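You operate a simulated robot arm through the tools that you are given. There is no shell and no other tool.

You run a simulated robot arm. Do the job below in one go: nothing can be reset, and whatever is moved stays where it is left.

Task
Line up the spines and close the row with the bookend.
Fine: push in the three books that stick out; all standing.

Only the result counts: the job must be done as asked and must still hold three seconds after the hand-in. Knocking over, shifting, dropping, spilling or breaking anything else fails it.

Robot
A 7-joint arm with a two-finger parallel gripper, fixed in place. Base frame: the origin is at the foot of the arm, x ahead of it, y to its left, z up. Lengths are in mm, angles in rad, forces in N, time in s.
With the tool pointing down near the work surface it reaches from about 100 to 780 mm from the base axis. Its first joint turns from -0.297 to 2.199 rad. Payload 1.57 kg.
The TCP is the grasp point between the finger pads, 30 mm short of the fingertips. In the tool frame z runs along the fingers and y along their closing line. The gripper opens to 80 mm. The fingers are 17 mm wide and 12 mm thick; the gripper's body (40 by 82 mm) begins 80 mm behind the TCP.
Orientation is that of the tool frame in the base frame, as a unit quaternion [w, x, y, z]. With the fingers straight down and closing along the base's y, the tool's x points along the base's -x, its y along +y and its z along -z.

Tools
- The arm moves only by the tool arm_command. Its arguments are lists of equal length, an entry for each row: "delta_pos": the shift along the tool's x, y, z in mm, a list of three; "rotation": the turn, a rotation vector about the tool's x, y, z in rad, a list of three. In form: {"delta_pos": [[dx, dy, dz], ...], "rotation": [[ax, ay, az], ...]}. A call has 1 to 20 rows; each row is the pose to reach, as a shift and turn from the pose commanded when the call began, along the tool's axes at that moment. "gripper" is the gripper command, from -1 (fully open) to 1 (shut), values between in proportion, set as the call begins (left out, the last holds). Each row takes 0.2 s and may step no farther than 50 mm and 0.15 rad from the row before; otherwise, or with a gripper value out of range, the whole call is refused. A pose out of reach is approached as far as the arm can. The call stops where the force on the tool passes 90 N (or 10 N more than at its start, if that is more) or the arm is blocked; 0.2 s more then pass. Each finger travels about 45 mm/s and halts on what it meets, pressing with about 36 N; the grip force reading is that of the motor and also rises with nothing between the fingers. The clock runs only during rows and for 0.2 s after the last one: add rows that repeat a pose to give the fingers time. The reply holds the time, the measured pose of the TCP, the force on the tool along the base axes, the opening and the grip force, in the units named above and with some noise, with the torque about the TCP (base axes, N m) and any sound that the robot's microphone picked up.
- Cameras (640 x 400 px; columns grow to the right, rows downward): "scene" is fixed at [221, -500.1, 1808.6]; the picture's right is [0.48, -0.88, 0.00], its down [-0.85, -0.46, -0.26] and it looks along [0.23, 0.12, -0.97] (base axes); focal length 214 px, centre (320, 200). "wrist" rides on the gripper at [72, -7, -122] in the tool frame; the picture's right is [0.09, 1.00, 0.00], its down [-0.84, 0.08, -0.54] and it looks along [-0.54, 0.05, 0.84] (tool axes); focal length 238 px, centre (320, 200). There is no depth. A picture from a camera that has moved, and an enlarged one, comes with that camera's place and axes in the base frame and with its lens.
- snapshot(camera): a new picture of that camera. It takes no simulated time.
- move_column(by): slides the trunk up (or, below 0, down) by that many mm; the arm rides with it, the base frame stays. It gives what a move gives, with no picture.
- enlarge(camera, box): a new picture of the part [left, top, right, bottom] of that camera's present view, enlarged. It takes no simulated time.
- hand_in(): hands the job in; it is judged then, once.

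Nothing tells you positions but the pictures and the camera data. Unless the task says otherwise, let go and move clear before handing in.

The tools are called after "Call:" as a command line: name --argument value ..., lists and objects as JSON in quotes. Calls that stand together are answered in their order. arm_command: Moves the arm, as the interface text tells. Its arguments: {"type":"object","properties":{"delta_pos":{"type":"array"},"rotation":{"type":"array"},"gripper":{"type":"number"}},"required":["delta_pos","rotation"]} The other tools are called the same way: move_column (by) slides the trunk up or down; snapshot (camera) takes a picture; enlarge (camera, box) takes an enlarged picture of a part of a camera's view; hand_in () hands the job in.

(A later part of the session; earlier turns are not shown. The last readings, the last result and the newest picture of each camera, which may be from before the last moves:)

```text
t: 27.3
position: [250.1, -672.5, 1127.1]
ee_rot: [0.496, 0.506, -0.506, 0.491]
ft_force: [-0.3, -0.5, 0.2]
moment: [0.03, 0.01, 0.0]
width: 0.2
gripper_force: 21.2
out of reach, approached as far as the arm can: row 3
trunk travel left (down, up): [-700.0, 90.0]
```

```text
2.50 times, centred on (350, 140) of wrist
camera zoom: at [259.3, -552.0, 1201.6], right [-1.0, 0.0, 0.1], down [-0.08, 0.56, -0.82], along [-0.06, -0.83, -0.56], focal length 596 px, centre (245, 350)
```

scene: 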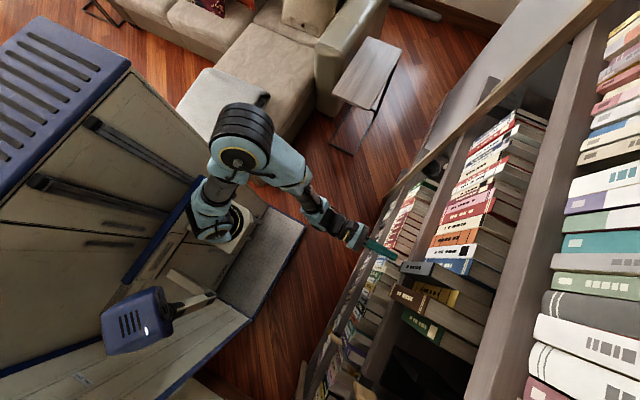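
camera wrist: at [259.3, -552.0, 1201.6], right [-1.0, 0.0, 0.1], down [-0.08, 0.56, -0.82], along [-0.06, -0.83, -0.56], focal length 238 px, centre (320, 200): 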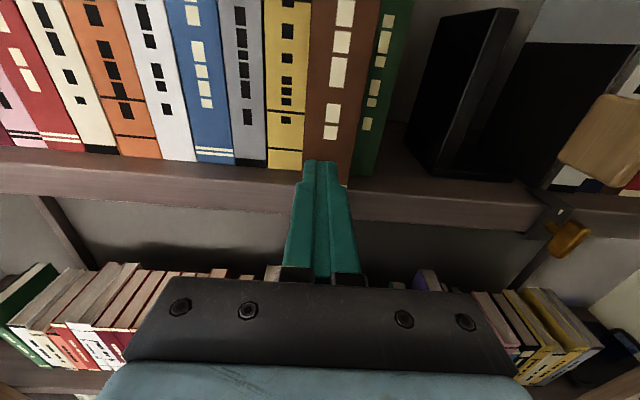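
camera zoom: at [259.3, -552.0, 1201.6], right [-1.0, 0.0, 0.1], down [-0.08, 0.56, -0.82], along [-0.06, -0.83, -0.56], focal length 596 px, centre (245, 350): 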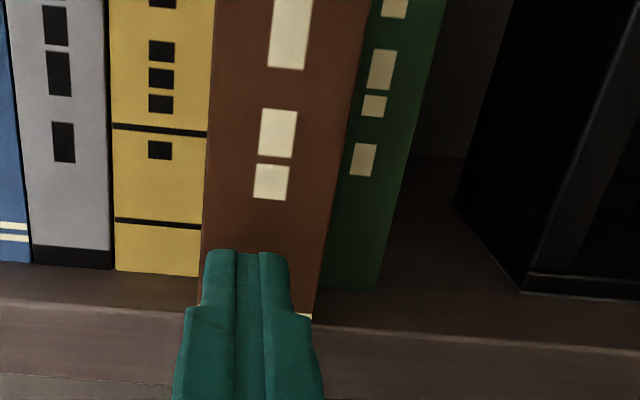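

I touched the inner reach limit and the pose drifted a little (x 250, z 1127, slight tilt). Moving slightly outward should restore it before contact, so I'll try 22 mm closer.

Call:
arm_command --delta_pos '[[0, 0, 12], [0, 0, 22], [0, 0, 22]]' --rotation '[[0, 0, 0], [0, 0, 0], [0, 0, 0]]'

Call:
snapshot --camera "wrist"

```text
t: 28.1
position: [246.5, -692.8, 1140.2]
ee_rot: [-0.503, -0.497, 0.503, -0.497]
ft_force: [-0.4, -0.4, 0.0]
moment: [0.0, 0.01, 0.03]
width: 0.1
gripper_force: 21.1
out of reach, approached as far as the arm can: row 1
trunk travel left (down, up): [-700.0, 90.0]
```

```text
taken
camera wrist: at [255.3, -571.6, 1212.7], right [-1.0, 0.01, 0.09], down [-0.07, 0.54, -0.84], along [-0.06, -0.84, -0.54], focal length 238 px, centre (320, 200)
```

wrist: 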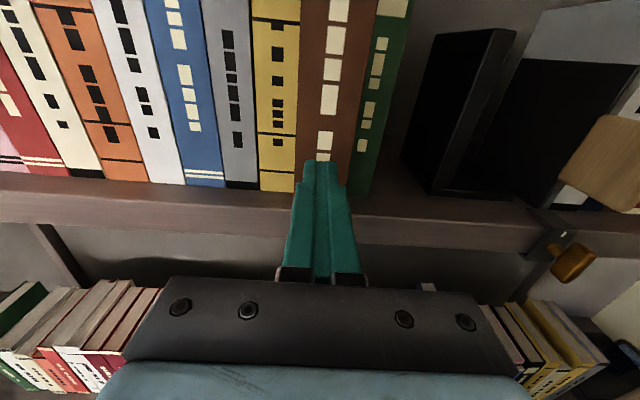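

The pose is restored (x 246.5, z 1140) and the fingertips are on the brown spine (x 222–265). I'll push it in the same way.

Call:
arm_command --delta_pos '[[0, 3, 10], [0, 3, 18], [0, 3, 23], [0, 3, 28], [0, 3, 33], [0, 3, 38], [0, 3, 43], [0, 3, 48], [0, 3, 53], [0, 3, 58], [0, 3, 63], [0, 3, 67], [0, 3, 70], [0, 3, 73], [0, 3, 75], [0, 3, 77], [0, 3, 77]]' --rotation '[[0, 0, 0], [0, 0, 0], [0, 0, 0], [0, 0, 0], [0, 0, 0], [0, 0, 0], [0, 0, 0], [0, 0, 0], [0, 0, 0], [0, 0, 0], [0, 0, 0], [0, 0, 0], [0, 0, 0], [0, 0, 0], [0, 0, 0], [0, 0, 0], [0, 0, 0]]'

Call:
snapshot --camera "wrist"

Call:
enlarge --camera "scene" --box '[385, 260, 455, 345]'

```text
t: 31.7
position: [242.2, -757.9, 1174.7]
ee_rot: [-0.505, -0.491, 0.506, -0.498]
ft_force: [-2.0, -0.1, -0.3]
moment: [0.03, -0.02, 0.16]
width: 0.0
gripper_force: 21.2
out of reach, approached as far as the arm can: row 1, 2, 3, 4, 5, 6, 7, 8, 9, 10, 11, 12, 13, 14, 15, 16, 17
trunk travel left (down, up): [-700.0, 90.0]
```

```text
taken
camera wrist: at [252.9, -635.6, 1244.8], right [-1.0, 0.02, 0.08], down [-0.06, 0.54, -0.84], along [-0.06, -0.84, -0.54], focal length 238 px, centre (320, 200)
```

wrist: 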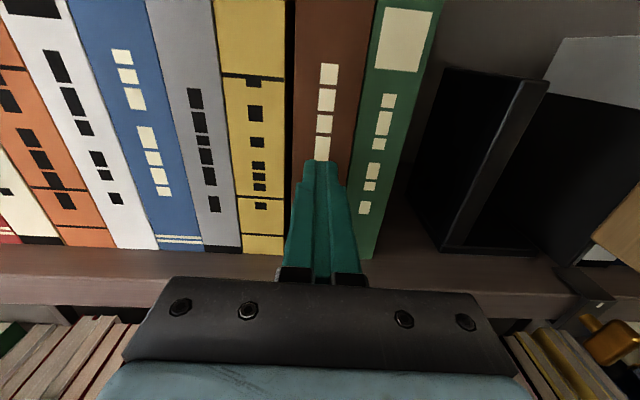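

```text
4.71 times, centred on (420, 302) of scene
camera zoom: at [221.0, -500.1, 1808.6], right [0.48, -0.88, 0.0], down [-0.85, -0.46, -0.26], along [0.23, 0.12, -0.97], focal length 1009 px, centre (-151, -282)
```

zoom: 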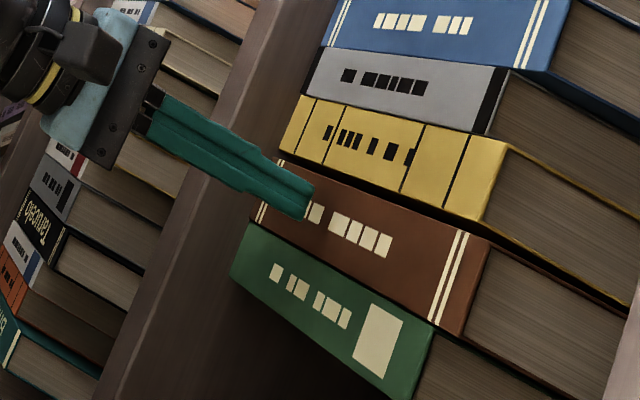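

The arm ran into a joint limit here: z rose to 1175 and y stopped at -758, so the brown isn't all the way in. I'll look at the whole arm before continuing.

Call:
snapshot --camera "scene"

Call:
enlarge --camera "scene" --box '[140, 80, 420, 270]'

```text
taken
```

scene: 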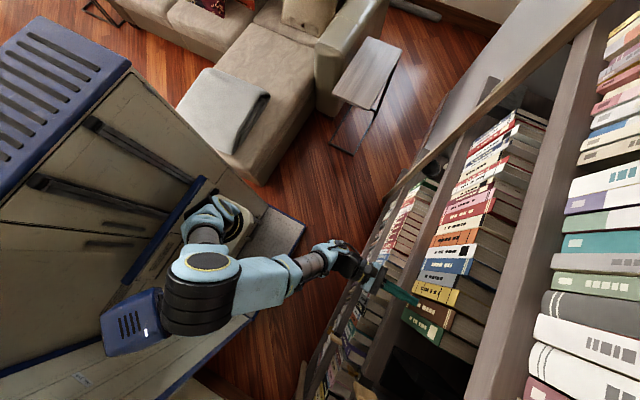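

```text
2.11 times, centred on (280, 175) of scene
camera zoom: at [221.0, -500.1, 1808.6], right [0.48, -0.88, 0.0], down [-0.85, -0.46, -0.26], along [0.23, 0.12, -0.97], focal length 452 px, centre (404, 253)
```

zoom: 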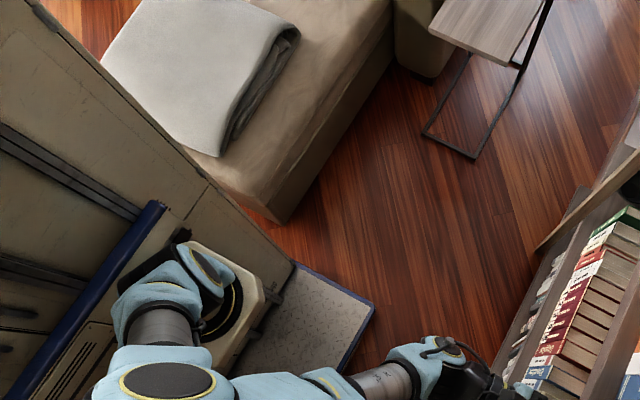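

The elbow swung round to the -x side during that push, which explains the drift. No force was registered. I'll check the books closely in this state.

Call:
enlarge --camera "wrist" --box '[200, 0, 460, 270]'

Call:
enlarge --camera "scene" --box '[395, 275, 435, 330]'

```text
1.48 times, centred on (330, 135) of wrist
camera zoom: at [252.9, -635.6, 1244.8], right [-1.0, 0.02, 0.08], down [-0.06, 0.54, -0.84], along [-0.06, -0.84, -0.54], focal length 353 px, centre (305, 296)
```

zoom: 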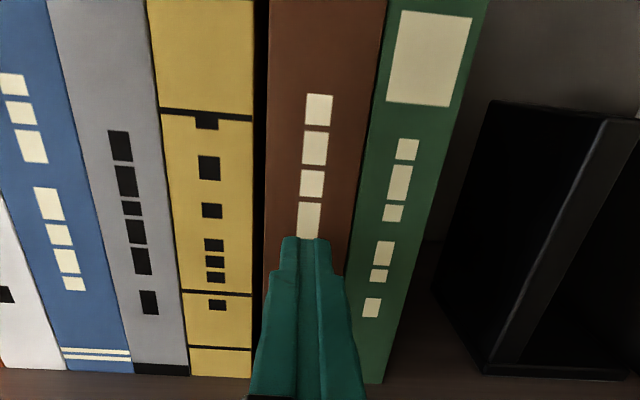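

```text
7.27 times, centred on (415, 302) of scene
camera zoom: at [221.0, -500.1, 1808.6], right [0.48, -0.88, 0.0], down [-0.85, -0.46, -0.26], along [0.23, 0.12, -0.97], focal length 1560 px, centre (-371, -546)
```

zoom: 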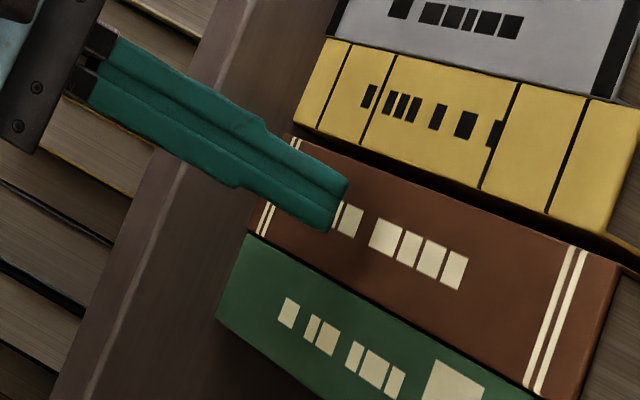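

Brown actually looks flush along the foot line; the arm pressed it in and then drew back. I'll retreat and verify it.

Call:
arm_command --delta_pos '[[0, 0, -15], [0, 0, -35], [0, 0, -60]]' --rotation '[[0, 0, 0], [0, 0, 0], [0, 0, 0]]'

Call:
snapshot --camera "scene"

Call:
snapshot --camera "wrist"

Call:
enlarge --camera "scene" --box '[395, 275, 435, 330]'

```text
t: 32.5
position: [244.2, -695.7, 1174.7]
ee_rot: [-0.502, -0.498, 0.502, -0.498]
ft_force: [-0.5, 0.7, -0.1]
moment: [0.0, 0.02, 0.02]
width: 0.0
gripper_force: 20.9
trunk travel left (down, up): [-700.0, 90.0]
```

```text
taken
```

scene: 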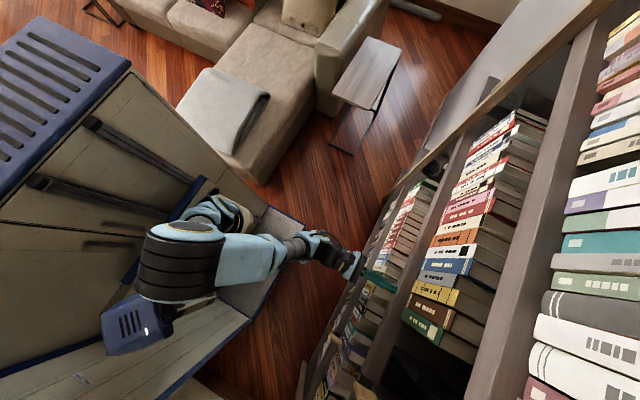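

```text
taken
camera wrist: at [254.0, -574.6, 1245.9], right [-1.0, 0.01, 0.09], down [-0.07, 0.54, -0.84], along [-0.06, -0.84, -0.54], focal length 238 px, centre (320, 200)
```

wrist: 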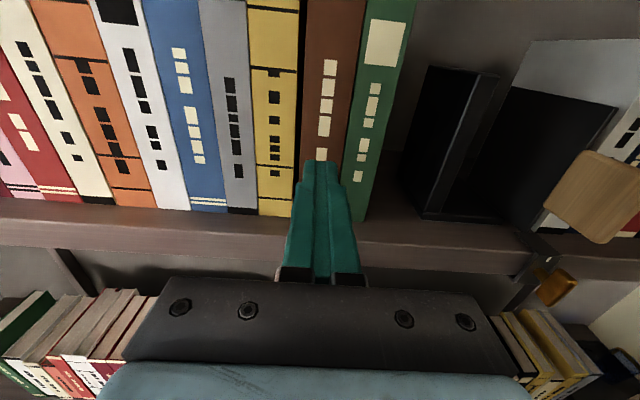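

```text
7.27 times, centred on (415, 302) of scene
camera zoom: at [221.0, -500.1, 1808.6], right [0.48, -0.88, 0.0], down [-0.85, -0.46, -0.26], along [0.23, 0.12, -0.97], focal length 1560 px, centre (-371, -546)
```

zoom: 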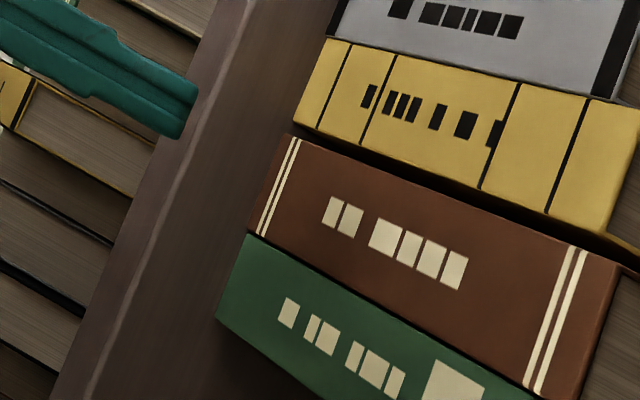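

All three books are now flush. Next I need to understand the bookend, so I'll enlarge it in both views.

Call:
enlarge --camera "wrist" --box '[370, 40, 640, 300]'

Call:
enlarge --camera "scene" --box '[360, 300, 480, 400]'

```text
1.54 times, centred on (505, 170) of wrist
camera zoom: at [254.0, -574.6, 1245.9], right [-1.0, 0.01, 0.09], down [-0.07, 0.54, -0.84], along [-0.06, -0.84, -0.54], focal length 367 px, centre (35, 246)
```

zoom: 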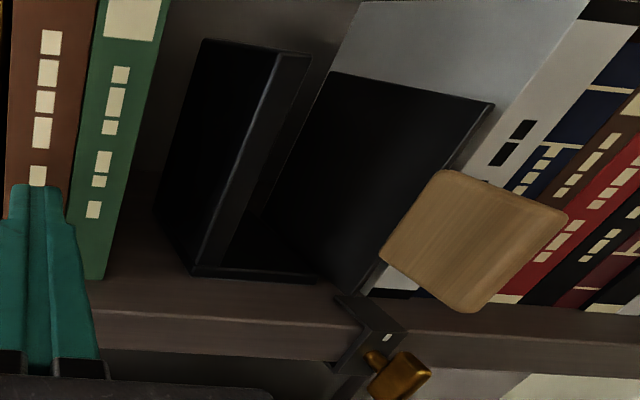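

```text
4.00 times, centred on (420, 350) of scene
camera zoom: at [221.0, -500.1, 1808.6], right [0.48, -0.88, 0.0], down [-0.85, -0.46, -0.26], along [0.23, 0.12, -0.97], focal length 858 px, centre (-80, -400)
```

zoom: 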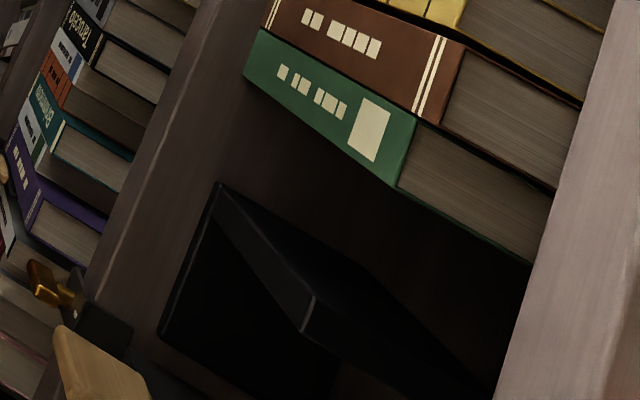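

The bookend is an L-shaped block:
- **Upright plate:** x ≈ 88–106, y -820 to -935, top at z ≈ 1238.
- **Foot:** lies on the shelf toward -x, to about x = 0.
- **Green book:** its outer face is at x ≈ 180, so the bookend must slide about +74 mm.
- **Fixed clamp plate:** x ≈ -33, which must not be touched.

I'll test reaching around toward x ≈ 60, staying in front of the shelf.

Call:
arm_command --delta_pos '[[0, 30, 18], [0, 60, 36], [0, 94, 54], [0, 94, 54]]' --rotation '[[0, 0, 0], [0, 0, 0], [0, 0, 0], [0, 0, 0]]'

Call:
snapshot --camera "scene"

Call:
snapshot --camera "wrist"

```text
t: 33.5
position: [203.1, -750.7, 1196.3]
ee_rot: [-0.507, -0.493, 0.518, -0.482]
ft_force: [-0.2, 0.2, 0.1]
moment: [0.0, 0.02, -0.01]
width: 0.0
gripper_force: 21.1
out of reach, approached as far as the arm can: row 1, 2, 3, 4
trunk travel left (down, up): [-700.0, 90.0]
```

```text
taken
```

scene: 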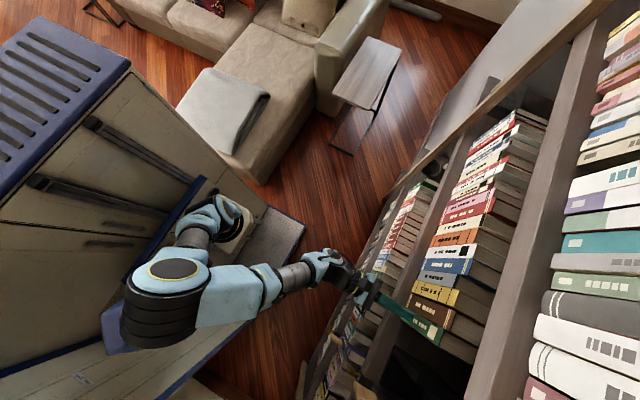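

```text
taken
camera wrist: at [217.4, -630.8, 1270.5], right [-0.99, 0.05, 0.09], down [-0.05, 0.56, -0.82], along [-0.09, -0.83, -0.56], focal length 238 px, centre (320, 200)
```

wrist: 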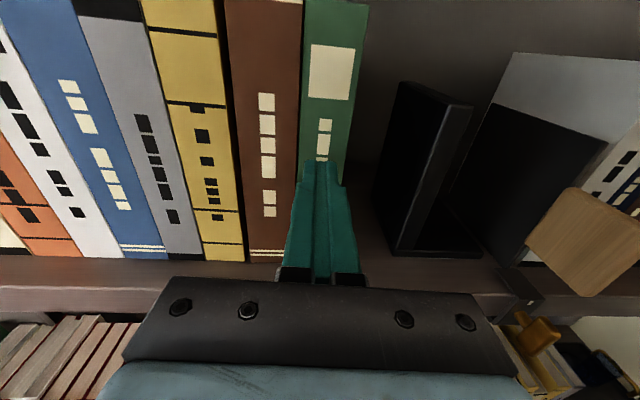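

There's another limit at x ≈ 203 in this posture. I'll try a small sideways step with repeated rows to see whether the arm keeps converging.

Call:
arm_command --delta_pos '[[0, 10, 0], [0, 20, 0], [0, 20, 0], [0, 20, 0], [0, 20, 0]]' --rotation '[[0, 0, 0], [0, 0, 0], [0, 0, 0], [0, 0, 0], [0, 0, 0]]'

Call:
snapshot --camera "scene"

```text
t: 34.7
position: [203.5, -750.7, 1197.3]
ee_rot: [-0.506, -0.493, 0.517, -0.483]
ft_force: [0.1, -0.5, 0.0]
moment: [-0.01, -0.03, 0.04]
width: 0.0
gripper_force: 21.6
out of reach, approached as far as the arm can: row 1, 2, 3, 4, 5
trunk travel left (down, up): [-700.0, 90.0]
```

```text
taken
```

scene: 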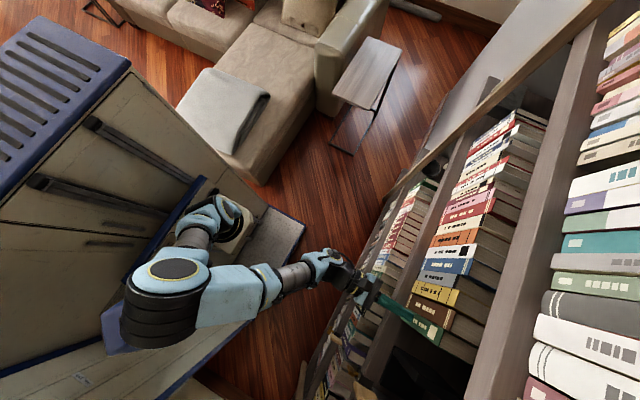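

This looks like an inner fold limit of the elbow, so being higher or farther out should help. I'll go up to z ≈ 1260 in front of the shelf, then sweep toward smaller x.

Call:
arm_command --delta_pos '[[20, 0, 0], [40, 0, 0], [65, 0, 0], [65, 0, 0]]' --rotation '[[0, 0, 0], [0, 0, 0], [0, 0, 0], [0, 0, 0]]'

```text
t: 35.7
position: [206.7, -750.6, 1260.3]
ee_rot: [-0.503, -0.497, 0.505, -0.496]
ft_force: [-0.3, 0.7, -0.9]
moment: [0.01, -0.04, 0.05]
width: 0.0
gripper_force: 21.7
out of reach, approached as far as the arm can: row 1, 2, 3, 4
trunk travel left (down, up): [-700.0, 90.0]
```

Call:
arm_command --delta_pos '[[0, 20, 0], [0, 40, 0], [0, 60, 0], [0, 60, 0]]' --rotation '[[0, 0, 0], [0, 0, 0], [0, 0, 0], [0, 0, 0]]'

Call:
snapshot --camera "scene"

```text
t: 36.7
position: [190.7, -756.3, 1270.0]
ee_rot: [-0.506, -0.493, 0.512, -0.488]
ft_force: [0.2, 0.8, 0.2]
moment: [-0.03, -0.01, -0.01]
width: 0.0
gripper_force: 21.3
out of reach, approached as far as the arm can: row 1, 2, 3, 4
trunk travel left (down, up): [-700.0, 90.0]
```

```text
taken
```

scene: 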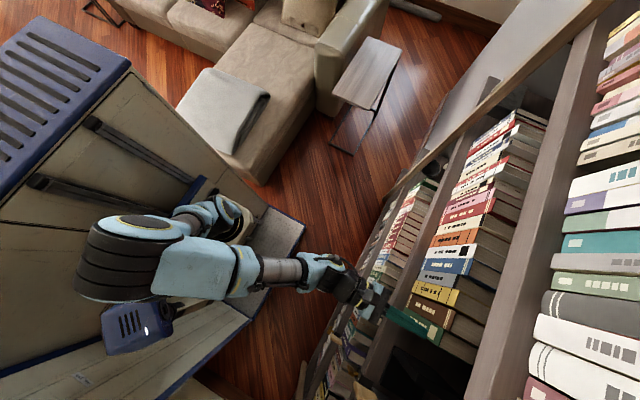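

The limit first appeared partway through my -90° roll, so the last wrist joint is likely saturated at this roll. I'll retreat and roll back about 60° (camera up and toward -x), which should free the arm.

Call:
arm_command --delta_pos '[[0, 0, -10], [0, 0, -20], [0, 0, -30], [0, 0, -40], [0, 0, -50], [0, 0, -60], [0, 0, -60], [0, 0, -60]]' --rotation '[[0, 0, 0.13], [0, 0, 0.26], [0, 0, 0.39], [0, 0, 0.52], [0, 0, 0.65], [0, 0, 0.78], [0, 0, 0.91], [0, 0, 1.047]]'

Call:
snapshot --camera "scene"

Call:
snapshot --camera "wrist"

```text
t: 38.5
position: [208.4, -699.2, 1269.5]
ee_rot: [-0.188, -0.177, 0.685, -0.681]
ft_force: [0.3, 0.3, 0.1]
moment: [-0.03, 0.0, 0.01]
width: 0.0
gripper_force: 21.8
out of reach, approached as far as the arm can: row 1, 2, 3, 4, 5, 6, 7, 8
trunk travel left (down, up): [-700.0, 90.0]
```

```text
taken
```

scene: 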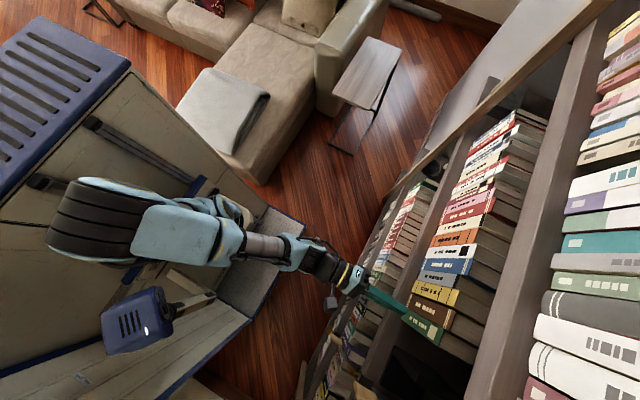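

```text
taken
camera wrist: at [153.8, -576.0, 1311.1], right [-0.58, 0.01, -0.82], down [0.7, 0.53, -0.48], along [0.43, -0.85, -0.31], focal length 238 px, centre (320, 200)
```

wrist: 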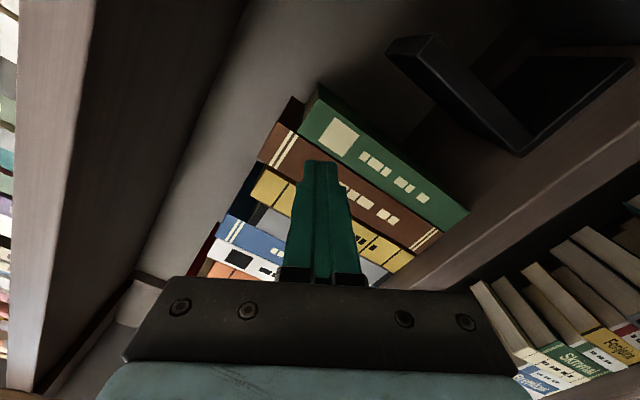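

Rolling alone didn't free it, so the limit may be the wrist bend; a steeper forearm should help that. I'll lower the tool at the same standoff and then try moving toward -x.

Call:
arm_command --delta_pos '[[-20, 34.6, 0], [-40, 69.3, 0], [-60, 104, 0], [-65, 112.6, 0], [-65, 112.6, 0]]' --rotation '[[0, 0, 0], [0, 0, 0], [0, 0, 0], [0, 0, 0], [0, 0, 0]]'

Call:
snapshot --camera "scene"

```text
t: 39.7
position: [233.7, -692.6, 1157.5]
ee_rot: [-0.19, -0.176, 0.689, -0.677]
ft_force: [-0.1, -0.2, 0.3]
moment: [0.05, -0.02, 0.01]
width: 0.0
gripper_force: 20.9
out of reach, approached as far as the arm can: row 1, 2, 3, 4, 5
trunk travel left (down, up): [-700.0, 90.0]
```

```text
taken
```

scene: 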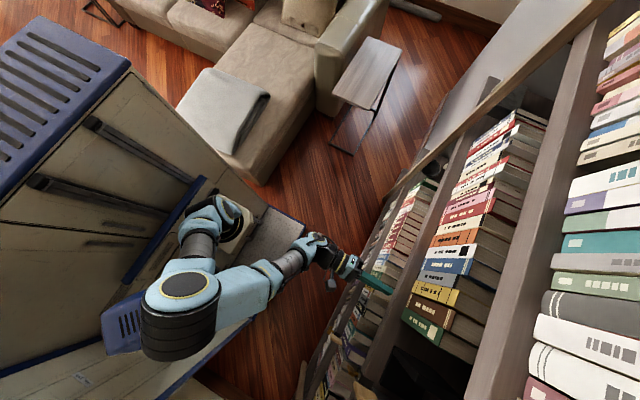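

Lowering made it worse, so the arm is stuck in an awkward elbow-left branch. I'll retreat from the shelf, undo the roll and return toward the tool-down posture, so I can come back with a natural elbow-up posture.

Call:
arm_command --delta_pos '[[2, -22, -35], [4, -45, -70], [6, -67, -104], [8, -90, -139], [10, -112, -174], [12, -134, -208], [14.3, -156.8, -243]]' --rotation '[[0, 0, 0.075], [0, 0, 0.15], [0, 0, 0.225], [0, 0, 0.3], [0, 0, 0.375], [0, 0, 0.45], [0, 0, 0.524]]'

Call:
snapshot --camera "scene"

```text
t: 41.5
position: [293.1, -505.5, 1314.3]
ee_rot: [-0.054, 0.055, 0.706, -0.704]
ft_force: [0.8, -0.2, 0.1]
moment: [0.01, 0.02, 0.0]
width: 0.0
gripper_force: 21.6
out of reach, approached as far as the arm can: row 2, 3, 4, 5, 6, 7
trunk travel left (down, up): [-700.0, 90.0]
stopped in row 7: the arm was blocked; the commanded pose is now the measured one
```

```text
taken
```

scene: 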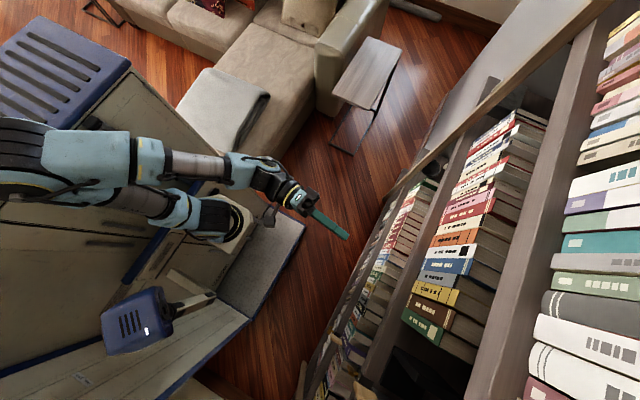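

The elbow was blocked, probably against the cabinet behind it, but it has swung into a more natural position. I'll move forward again while pitching the tool about 45° down, which bends the wrist in its comfortable direction.

Call:
arm_command --delta_pos '[[3, 9, 20], [6, 18, 38], [9, 27, 55], [12, 36, 72], [15, 45, 86], [18, 54, 99]]' --rotation '[[-0.1, 0, 0], [-0.24, 0, 0], [-0.38, 0, 0], [-0.52, 0, 0], [-0.66, 0, 0], [-0.785, 0, 0]]'

Call:
snapshot --camera "scene"

```text
t: 42.9
position: [260.4, -599.3, 1260.8]
ee_rot: [-0.028, 0.071, 0.921, -0.381]
ft_force: [0.0, 0.8, -0.1]
moment: [0.0, 0.01, -0.01]
width: 0.0
gripper_force: 21.2
trunk travel left (down, up): [-700.0, 90.0]
```

```text
taken
```

scene: 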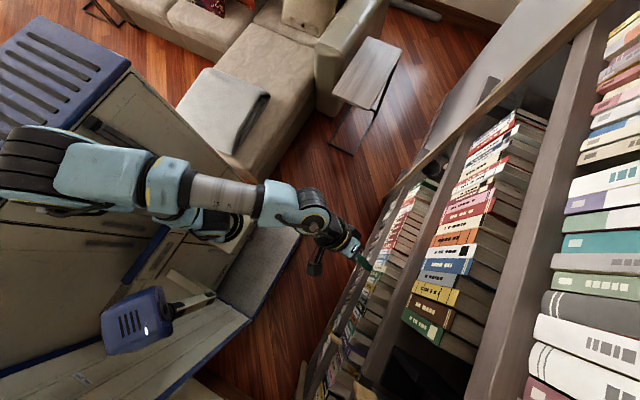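

That pose was reached exactly with no flags, and the arm is now in a natural posture. I'll roll so the camera sits behind and below the hand, and square the tool to -y.

Call:
arm_command --delta_pos '[[0, 0, 0], [0, 0, 0], [0, 0, 0], [0, 0, 0], [0, 0, 0], [0, 0, 0], [0, 0, 0], [0, 0, 0], [0, 0, 0], [0, 0, 0]]' --rotation '[[-0.0081, -0.0083, 0.1458], [-0.0162, -0.0165, 0.2916], [-0.0243, -0.0248, 0.4374], [-0.0324, -0.033, 0.5832], [-0.0405, -0.0413, 0.729], [-0.0486, -0.0495, 0.8748], [-0.0567, -0.0578, 1.0206], [-0.0648, -0.066, 1.1664], [-0.0729, -0.0743, 1.3122], [-0.081, -0.0825, 1.458]]'

Call:
snapshot --camera "scene"

Call:
snapshot --camera "wrist"

```text
t: 45.1
position: [260.5, -599.4, 1261.6]
ee_rot: [0.27, 0.654, 0.653, -0.272]
ft_force: [-0.3, -0.2, 0.3]
moment: [0.01, -0.02, 0.02]
width: 0.3
gripper_force: 20.8
trunk travel left (down, up): [-700.0, 90.0]
```

```text
taken
```

scene: 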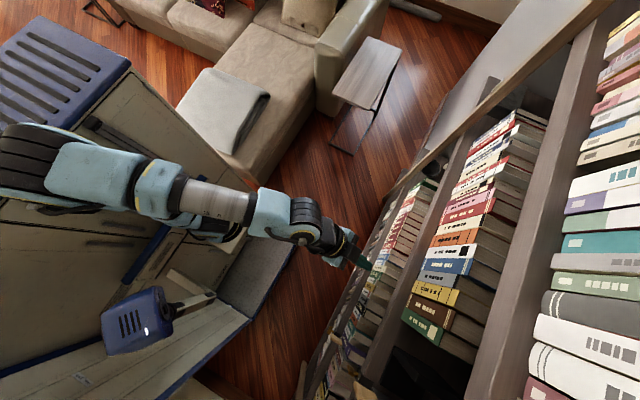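

```text
taken
camera wrist: at [255.6, -462.5, 1295.8], right [1.0, 0.06, -0.07], down [0.08, -0.21, 0.97], along [0.05, -0.98, -0.21], focal length 238 px, centre (320, 200)
```

wrist: 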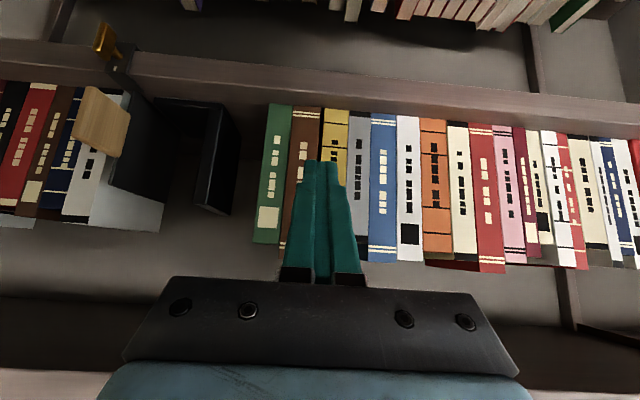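

This posture works well. The wrist view shows the row upside down, with +x to the right, and the bookend standing to the left of green. I'll move to a point in front of the gap behind the bookend (x ≈ 60), still outside the shelf.

Call:
arm_command --delta_pos '[[-3, -30, 25], [-6, -60, 50], [-9, -90, 75], [-12, -120, 100], [-15, -150, 126], [-18, -175, 152], [-21.2, -200, 176.8], [-21.2, -200, 176.8]]' --rotation '[[0, 0, 0], [0, 0, 0], [0, 0, 0], [0, 0, 0], [0, 0, 0], [0, 0, 0], [0, 0, 0], [0, 0, 0]]'

Call:
snapshot --camera "scene"

Call:
snapshot --camera "wrist"

```text
t: 46.9
position: [60.5, -740.4, 1151.0]
ee_rot: [0.27, 0.653, 0.654, -0.271]
ft_force: [0.4, -0.6, 0.2]
moment: [-0.01, 0.01, 0.02]
width: 0.0
gripper_force: 21.3
trunk travel left (down, up): [-700.0, 90.0]
```

```text
taken
```

scene: 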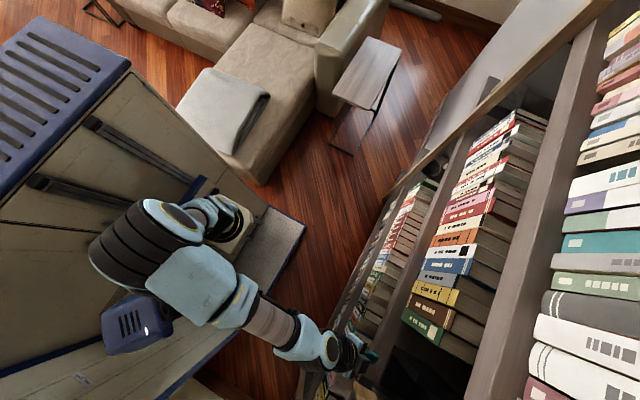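

```text
taken
camera wrist: at [55.7, -603.2, 1186.3], right [1.0, 0.07, -0.07], down [0.08, -0.21, 0.97], along [0.05, -0.98, -0.21], focal length 238 px, centre (320, 200)
```

wrist: 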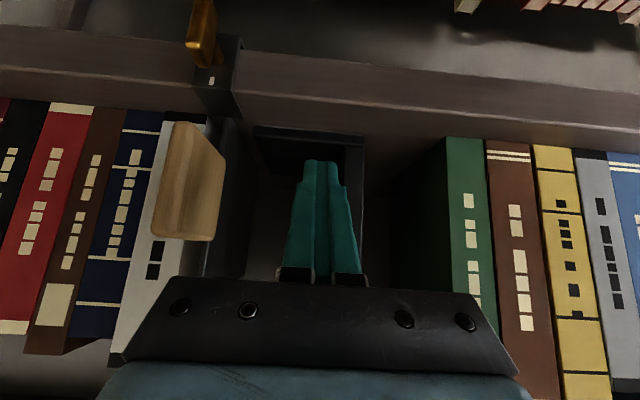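

Call:
enlarge --camera "wrist" --box '[200, 80, 500, 280]'

Call:
enlarge --camera "scene" --box '[330, 290, 470, 400]'

```text
2.00 times, centred on (350, 180) of wrist
camera zoom: at [55.7, -603.2, 1186.3], right [1.0, 0.07, -0.07], down [0.08, -0.21, 0.97], along [0.05, -0.98, -0.21], focal length 477 px, centre (260, 240)
```

zoom: 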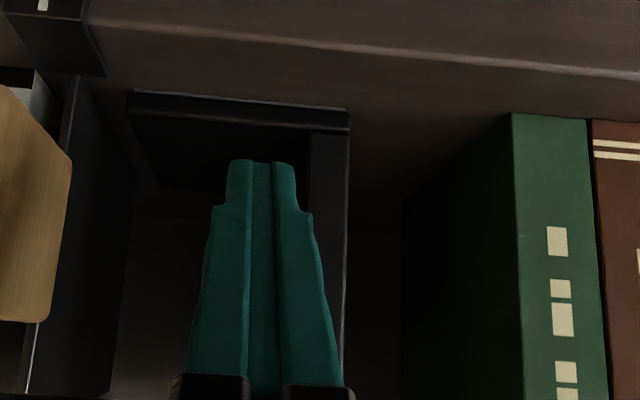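

```text
3.64 times, centred on (400, 345) of scene
camera zoom: at [221.0, -500.1, 1808.6], right [0.48, -0.88, 0.0], down [-0.85, -0.46, -0.26], along [0.23, 0.12, -0.97], focal length 780 px, centre (29, -327)
```

zoom: 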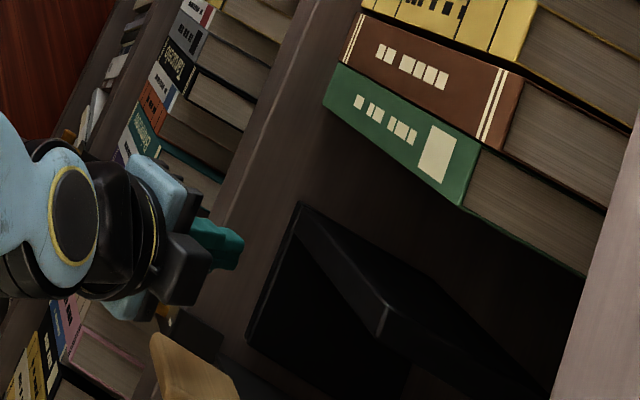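

I'm well placed in front of the slot: plate -x face at x ≈ 86, plate +x face ≈ 107.5, green face ≈ 183.5, fixed clamp plate ≈ -24. I'll raise the tool pitch to 30° so I can reach deeper behind the plate without the gripper body touching its front edge.

Call:
arm_command --delta_pos '[[0, 0, 0], [0, 0, 0], [0, 0, 0]]' --rotation '[[0, -0.13, 0], [0, -0.2618, 0], [0, -0.2618, 0]]'

Call:
snapshot --camera "wrist"

```text
t: 47.7
position: [75.5, -734.3, 1135.9]
ee_rot: [0.318, 0.634, 0.648, -0.278]
ft_force: [0.0, -0.3, -0.3]
moment: [0.01, 0.01, 0.02]
width: 0.0
gripper_force: 21.5
out of reach, approached as far as the arm can: row 1, 2
trunk travel left (down, up): [-700.0, 90.0]
```

```text
taken
camera wrist: at [62.7, -595.1, 1157.9], right [0.99, 0.1, -0.03], down [0.04, -0.12, 0.99], along [0.1, -0.99, -0.12], focal length 238 px, centre (320, 200)
```

wrist: 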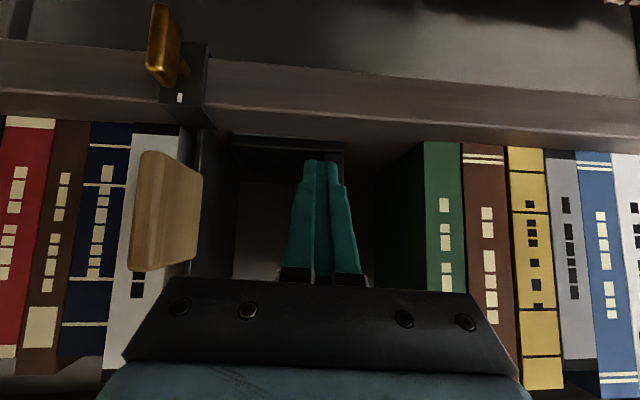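

A pitch of 30° isn't reachable here at this trunk height because the forearm slopes down too steeply. Lowering the trunk about 130 mm will flatten it. The gripper is in front of the shelf with clear space below, so I'll do that.

Call:
move_column --by -130

Call:
snapshot --camera "scene"

Call:
snapshot --camera "wrist"

```text
t: 49.3
position: [74.1, -734.2, 1005.2]
ee_rot: [0.319, 0.633, 0.648, -0.279]
ft_force: [-0.4, -0.4, 0.0]
moment: [-0.01, 0.02, -0.01]
width: 0.2
gripper_force: 21.6
trunk travel left (down, up): [-570.0, 220.0]
```

```text
taken
```

scene: 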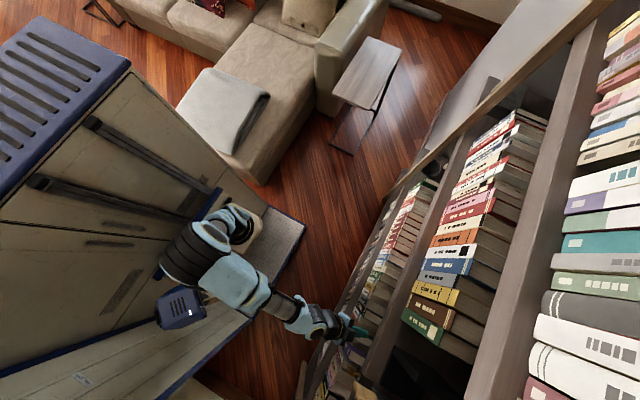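

```text
taken
camera wrist: at [62.8, -595.2, 1028.1], right [0.99, 0.1, -0.03], down [0.04, -0.12, 0.99], along [0.1, -0.99, -0.12], focal length 238 px, centre (320, 200)
```

wrist: 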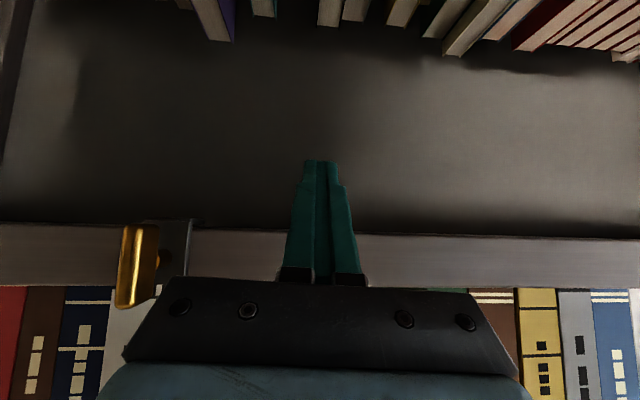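

The trunk is lowered and clear. Now I'll raise the arm back to the slot height, with the tool squared to -y and pitched 30° down.

Call:
arm_command --delta_pos '[[-26, -3.5, -18], [-52, -7, -36], [-78, -10.5, -54], [-103, -14.2, -72.8], [-103, -14.2, -72.8]]' --rotation '[[0, 0, 0], [0.02, -0.058, -0.003], [0.04, -0.116, -0.0066], [0.0593, -0.1737, -0.0099], [0.0593, -0.1737, -0.0099]]'

Call:
snapshot --camera "wrist"

```text
t: 50.5
position: [55.4, -745.5, 1131.0]
ee_rot: [0.353, 0.613, 0.612, -0.353]
ft_force: [0.3, -0.6, -1.2]
moment: [0.01, 0.03, 0.02]
width: 0.0
gripper_force: 21.4
trunk travel left (down, up): [-570.0, 220.0]
```

```text
taken
camera wrist: at [50.9, -603.7, 1128.8], right [1.0, 0.04, -0.08], down [0.08, 0.05, 1.0], along [0.05, -1.0, 0.05], focal length 238 px, centre (320, 200)
```

wrist: 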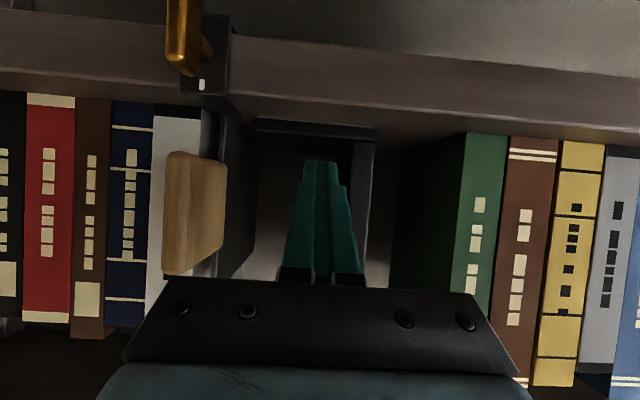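

The pose is exactly as commanded. The slot beside the plate is clear (fingers x 43–67, plate from x ≈ 85), so I'll insert slowly to y ≈ -867 at z ≈ 1114.

Call:
arm_command --delta_pos '[[-8, 0, 19], [-16, 0, 38], [-24, 0, 57], [-32, 0, 76], [-39, 0, 95], [-46.3, 0, 114.2], [-46.3, 0, 114.2]]' --rotation '[[0, 0, 0], [0, 0, 0], [0, 0, 0], [0, 0, 0], [0, 0, 0], [0, 0, 0], [0, 0, 0]]'

Call:
snapshot --camera "wrist"

Call:
enlarge --camera "scene" --box '[330, 290, 470, 400]'

```text
t: 52.1
position: [54.9, -867.7, 1113.5]
ee_rot: [0.353, 0.613, 0.612, -0.354]
ft_force: [0.4, 0.2, 0.5]
moment: [0.0, -0.01, 0.01]
width: 0.2
gripper_force: 21.1
trunk travel left (down, up): [-570.0, 220.0]
```

```text
taken
camera wrist: at [50.6, -726.4, 1112.0], right [1.0, 0.04, -0.08], down [0.08, 0.05, 1.0], along [0.05, -1.0, 0.05], focal length 238 px, centre (320, 200)
```

wrist: 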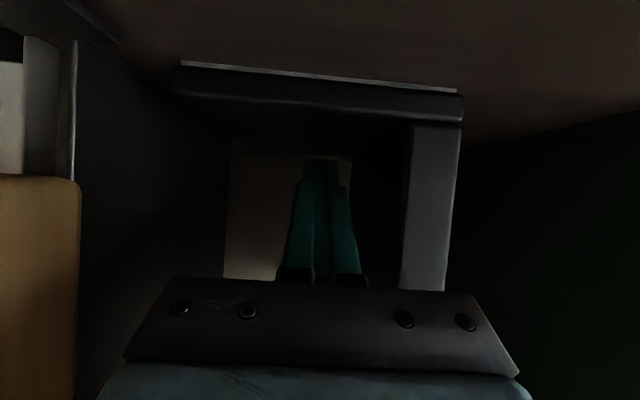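

```text
3.64 times, centred on (400, 345) of scene
camera zoom: at [221.0, -500.1, 1808.6], right [0.48, -0.88, 0.0], down [-0.85, -0.46, -0.26], along [0.23, 0.12, -0.97], focal length 780 px, centre (29, -327)
```

zoom: 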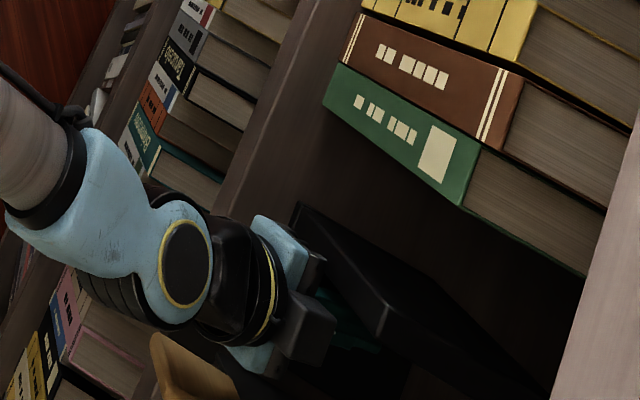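

Inserted without contact. Now I'll push slowly toward +x; the first 30 mm should make contact with the plate.

Call:
arm_command --delta_pos '[[0, 5, 0], [0, 10, 0], [0, 14, 0], [0, 18, 0], [0, 21, 0], [0, 24, 0], [0, 27, 0], [0, 30, 0]]' --rotation '[[0, 0, 0], [0, 0, 0], [0, 0, 0], [0, 0, 0], [0, 0, 0], [0, 0, 0], [0, 0, 0], [0, 0, 0]]'

Call:
snapshot --camera "wrist"

Call:
enlarge --camera "scene" --box '[330, 290, 470, 400]'

```text
t: 53.9
position: [84.6, -867.3, 1111.9]
ee_rot: [0.354, 0.612, 0.613, -0.353]
ft_force: [-6.2, 0.7, 1.1]
moment: [-0.02, -0.09, 0.03]
width: 0.0
gripper_force: 21.5
trunk travel left (down, up): [-570.0, 220.0]
```

```text
taken
camera wrist: at [80.7, -726.1, 1112.1], right [1.0, 0.05, -0.08], down [0.08, 0.05, 1.0], along [0.05, -1.0, 0.05], focal length 238 px, centre (320, 200)
```

wrist: 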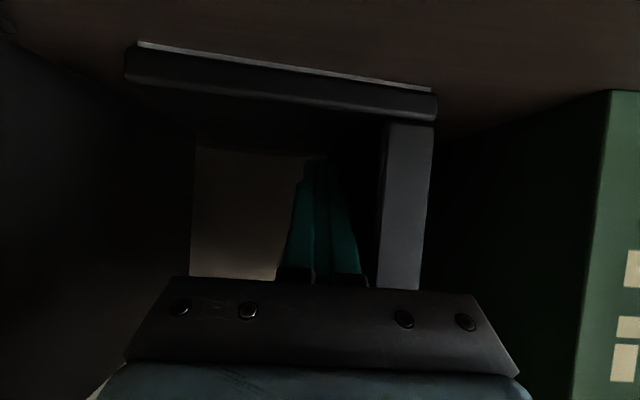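

```text
3.64 times, centred on (400, 345) of scene
camera zoom: at [221.0, -500.1, 1808.6], right [0.48, -0.88, 0.0], down [-0.85, -0.46, -0.26], along [0.23, 0.12, -0.97], focal length 780 px, centre (29, -327)
```

zoom: 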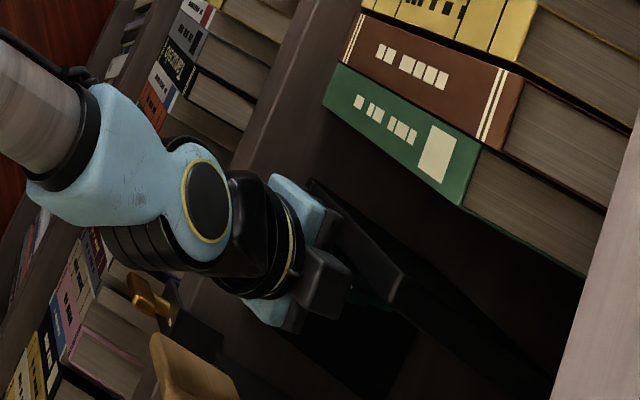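

The bookend is sliding with about 6 N of friction, but its front leads slightly (about -4.5° yaw) because the fingers widen toward the hand. I'll yaw the tool by about +4.5° to square it while continuing to push a little.

Call:
arm_command --delta_pos '[[0, 1, 0], [0, 2, 0], [0, 5, 0], [0, 8, 0], [0, 11, 0], [0, 14, 0]]' --rotation '[[-0.03, 0, -0.0175], [-0.0685, 0, -0.0395], [-0.0685, 0, -0.0395], [-0.0685, 0, -0.0395], [-0.0685, 0, -0.0395], [-0.0685, 0, -0.0395]]'

Call:
snapshot --camera "wrist"

Call:
enlarge --camera "scene" --box '[370, 300, 470, 400]'

```text
t: 55.3
position: [99.2, -867.8, 1113.7]
ee_rot: [0.367, 0.588, 0.636, -0.339]
ft_force: [-6.0, -0.1, 1.4]
moment: [-0.02, -0.06, -0.09]
width: 0.0
gripper_force: 21.1
trunk travel left (down, up): [-570.0, 220.0]
```

```text
taken
camera wrist: at [82.8, -727.0, 1112.2], right [0.99, 0.12, -0.08], down [0.07, 0.06, 1.0], along [0.13, -0.99, 0.05], focal length 238 px, centre (320, 200)
```

wrist: 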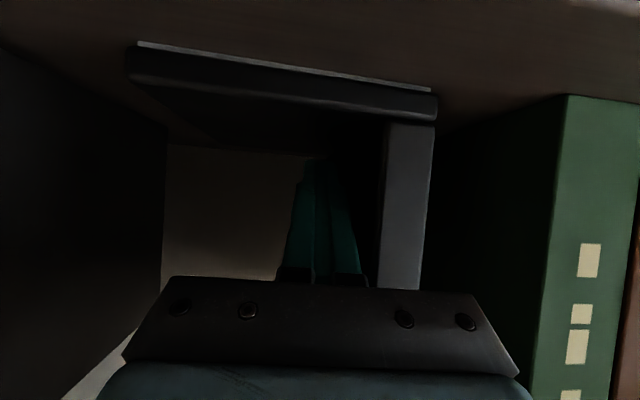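

```text
4.00 times, centred on (420, 350) of scene
camera zoom: at [221.0, -500.1, 1808.6], right [0.48, -0.88, 0.0], down [-0.85, -0.46, -0.26], along [0.23, 0.12, -0.97], focal length 858 px, centre (-80, -400)
```

zoom: 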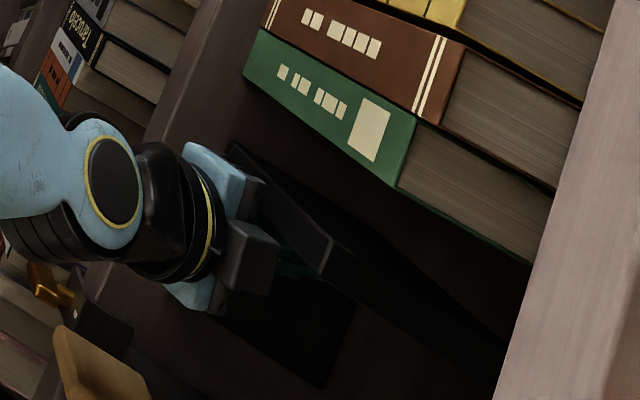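

Call:
enlarge --camera "scene" --box '[395, 315, 465, 400]'

Call:
enlarge --camera "wrist" --box '[120, 20, 620, 300]'

```text
4.71 times, centred on (430, 358) of scene
camera zoom: at [221.0, -500.1, 1808.6], right [0.48, -0.88, 0.0], down [-0.85, -0.46, -0.26], along [0.23, 0.12, -0.97], focal length 1009 px, centre (-198, -541)
```

zoom: 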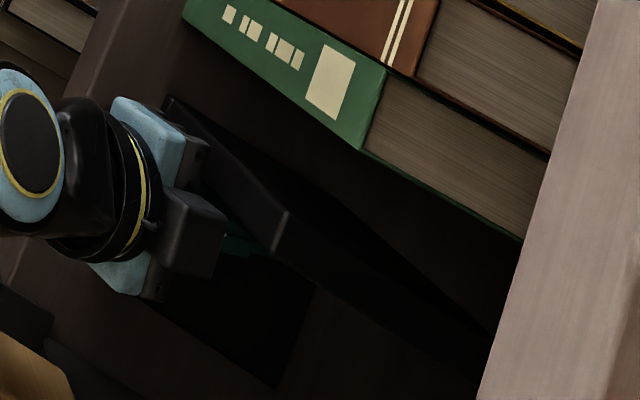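

```text
1.28 times, centred on (370, 160) of wrist
camera zoom: at [82.8, -727.0, 1112.2], right [0.99, 0.12, -0.08], down [0.07, 0.06, 1.0], along [0.13, -0.99, 0.05], focal length 305 px, centre (256, 251)
```

zoom: 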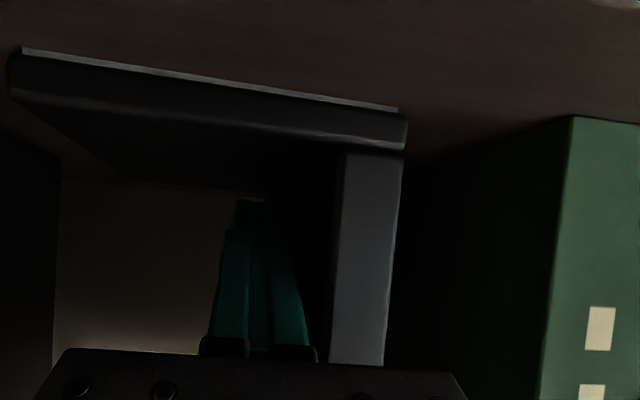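

The bookend is now nearly square, with its plate face at x ≈ 136 and green at x ≈ 182, leaving about 46 mm. I'll push another 36 mm straight along +x.

Call:
arm_command --delta_pos '[[-0.2, 5, 0.3], [-0.4, 10, 0.7], [-0.6, 15, 1.0], [-0.8, 20, 1.4], [-1.0, 25, 1.7], [-1.2, 30, 2.1], [-1.3, 33, 2.3], [-1.4, 36, 2.5]]' --rotation '[[0, 0, 0], [0, 0, 0], [0, 0, 0], [0, 0, 0], [0, 0, 0], [0, 0, 0], [0, 0, 0], [0, 0, 0]]'

Call:
snapshot --camera "wrist"

Call:
enlarge --camera "scene" --box '[395, 305, 465, 390]'

```text
t: 57.1
position: [134.9, -867.5, 1114.2]
ee_rot: [0.366, 0.589, 0.636, -0.34]
ft_force: [-5.3, 1.0, 2.5]
moment: [-0.05, -0.03, -0.08]
width: 0.0
gripper_force: 21.2
trunk travel left (down, up): [-570.0, 220.0]
```

```text
taken
camera wrist: at [119.5, -727.1, 1112.0], right [0.99, 0.12, -0.08], down [0.07, 0.06, 1.0], along [0.13, -0.99, 0.05], focal length 238 px, centre (320, 200)
```

wrist: 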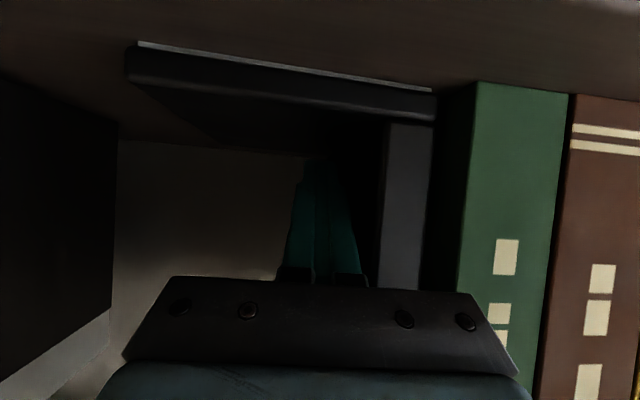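

```text
4.71 times, centred on (430, 348) of scene
camera zoom: at [221.0, -500.1, 1808.6], right [0.48, -0.88, 0.0], down [-0.85, -0.46, -0.26], along [0.23, 0.12, -0.97], focal length 1009 px, centre (-198, -494)
```

zoom: 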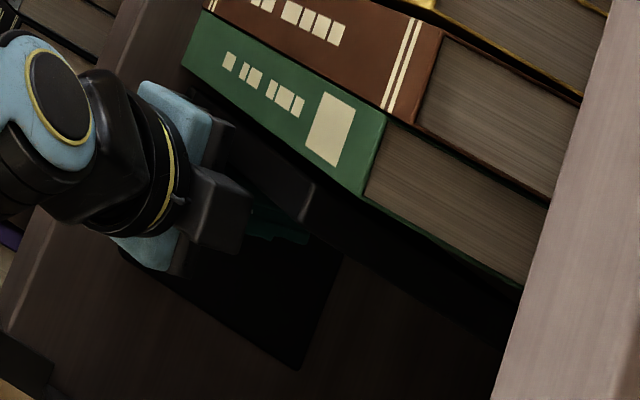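

About 7 mm remains before the plate meets green. I'll close it in 1 mm steps while watching the force.

Call:
arm_command --delta_pos '[[-0.04, 1, 0.07], [-0.08, 2, 0.14], [-0.12, 3, 0.2], [-0.16, 4, 0.27], [-0.2, 5, 0.34]]' --rotation '[[0, 0, 0], [0, 0, 0], [0, 0, 0], [0, 0, 0], [0, 0, 0]]'

Call:
enlarge --camera "wrist" --box '[340, 60, 580, 260]'

Call:
enlarge --camera "scene" --box '[400, 305, 450, 365]'

```text
t: 58.3
position: [140.7, -867.3, 1113.2]
ee_rot: [0.368, 0.588, 0.636, -0.339]
ft_force: [-6.5, -0.3, 2.0]
moment: [-0.04, -0.06, -0.06]
width: 0.1
gripper_force: 21.4
trunk travel left (down, up): [-570.0, 220.0]
```

```text
2.00 times, centred on (460, 160) of wrist
camera zoom: at [124.5, -727.0, 1112.0], right [0.99, 0.12, -0.08], down [0.07, 0.06, 1.0], along [0.13, -0.99, 0.05], focal length 477 px, centre (40, 280)
```

zoom: 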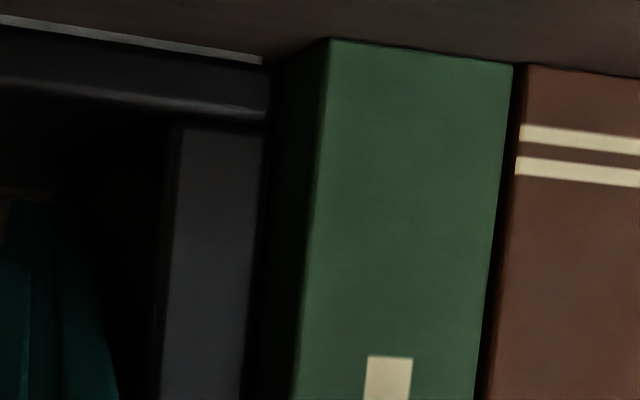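

```text
6.67 times, centred on (425, 335) of scene
camera zoom: at [221.0, -500.1, 1808.6], right [0.48, -0.88, 0.0], down [-0.85, -0.46, -0.26], along [0.23, 0.12, -0.97], focal length 1430 px, centre (-380, -700)
```

zoom: 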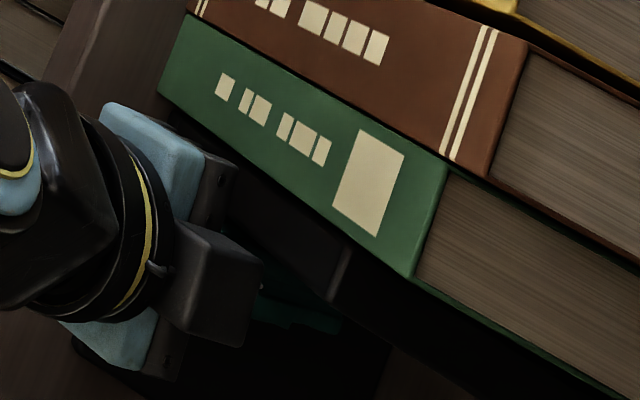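

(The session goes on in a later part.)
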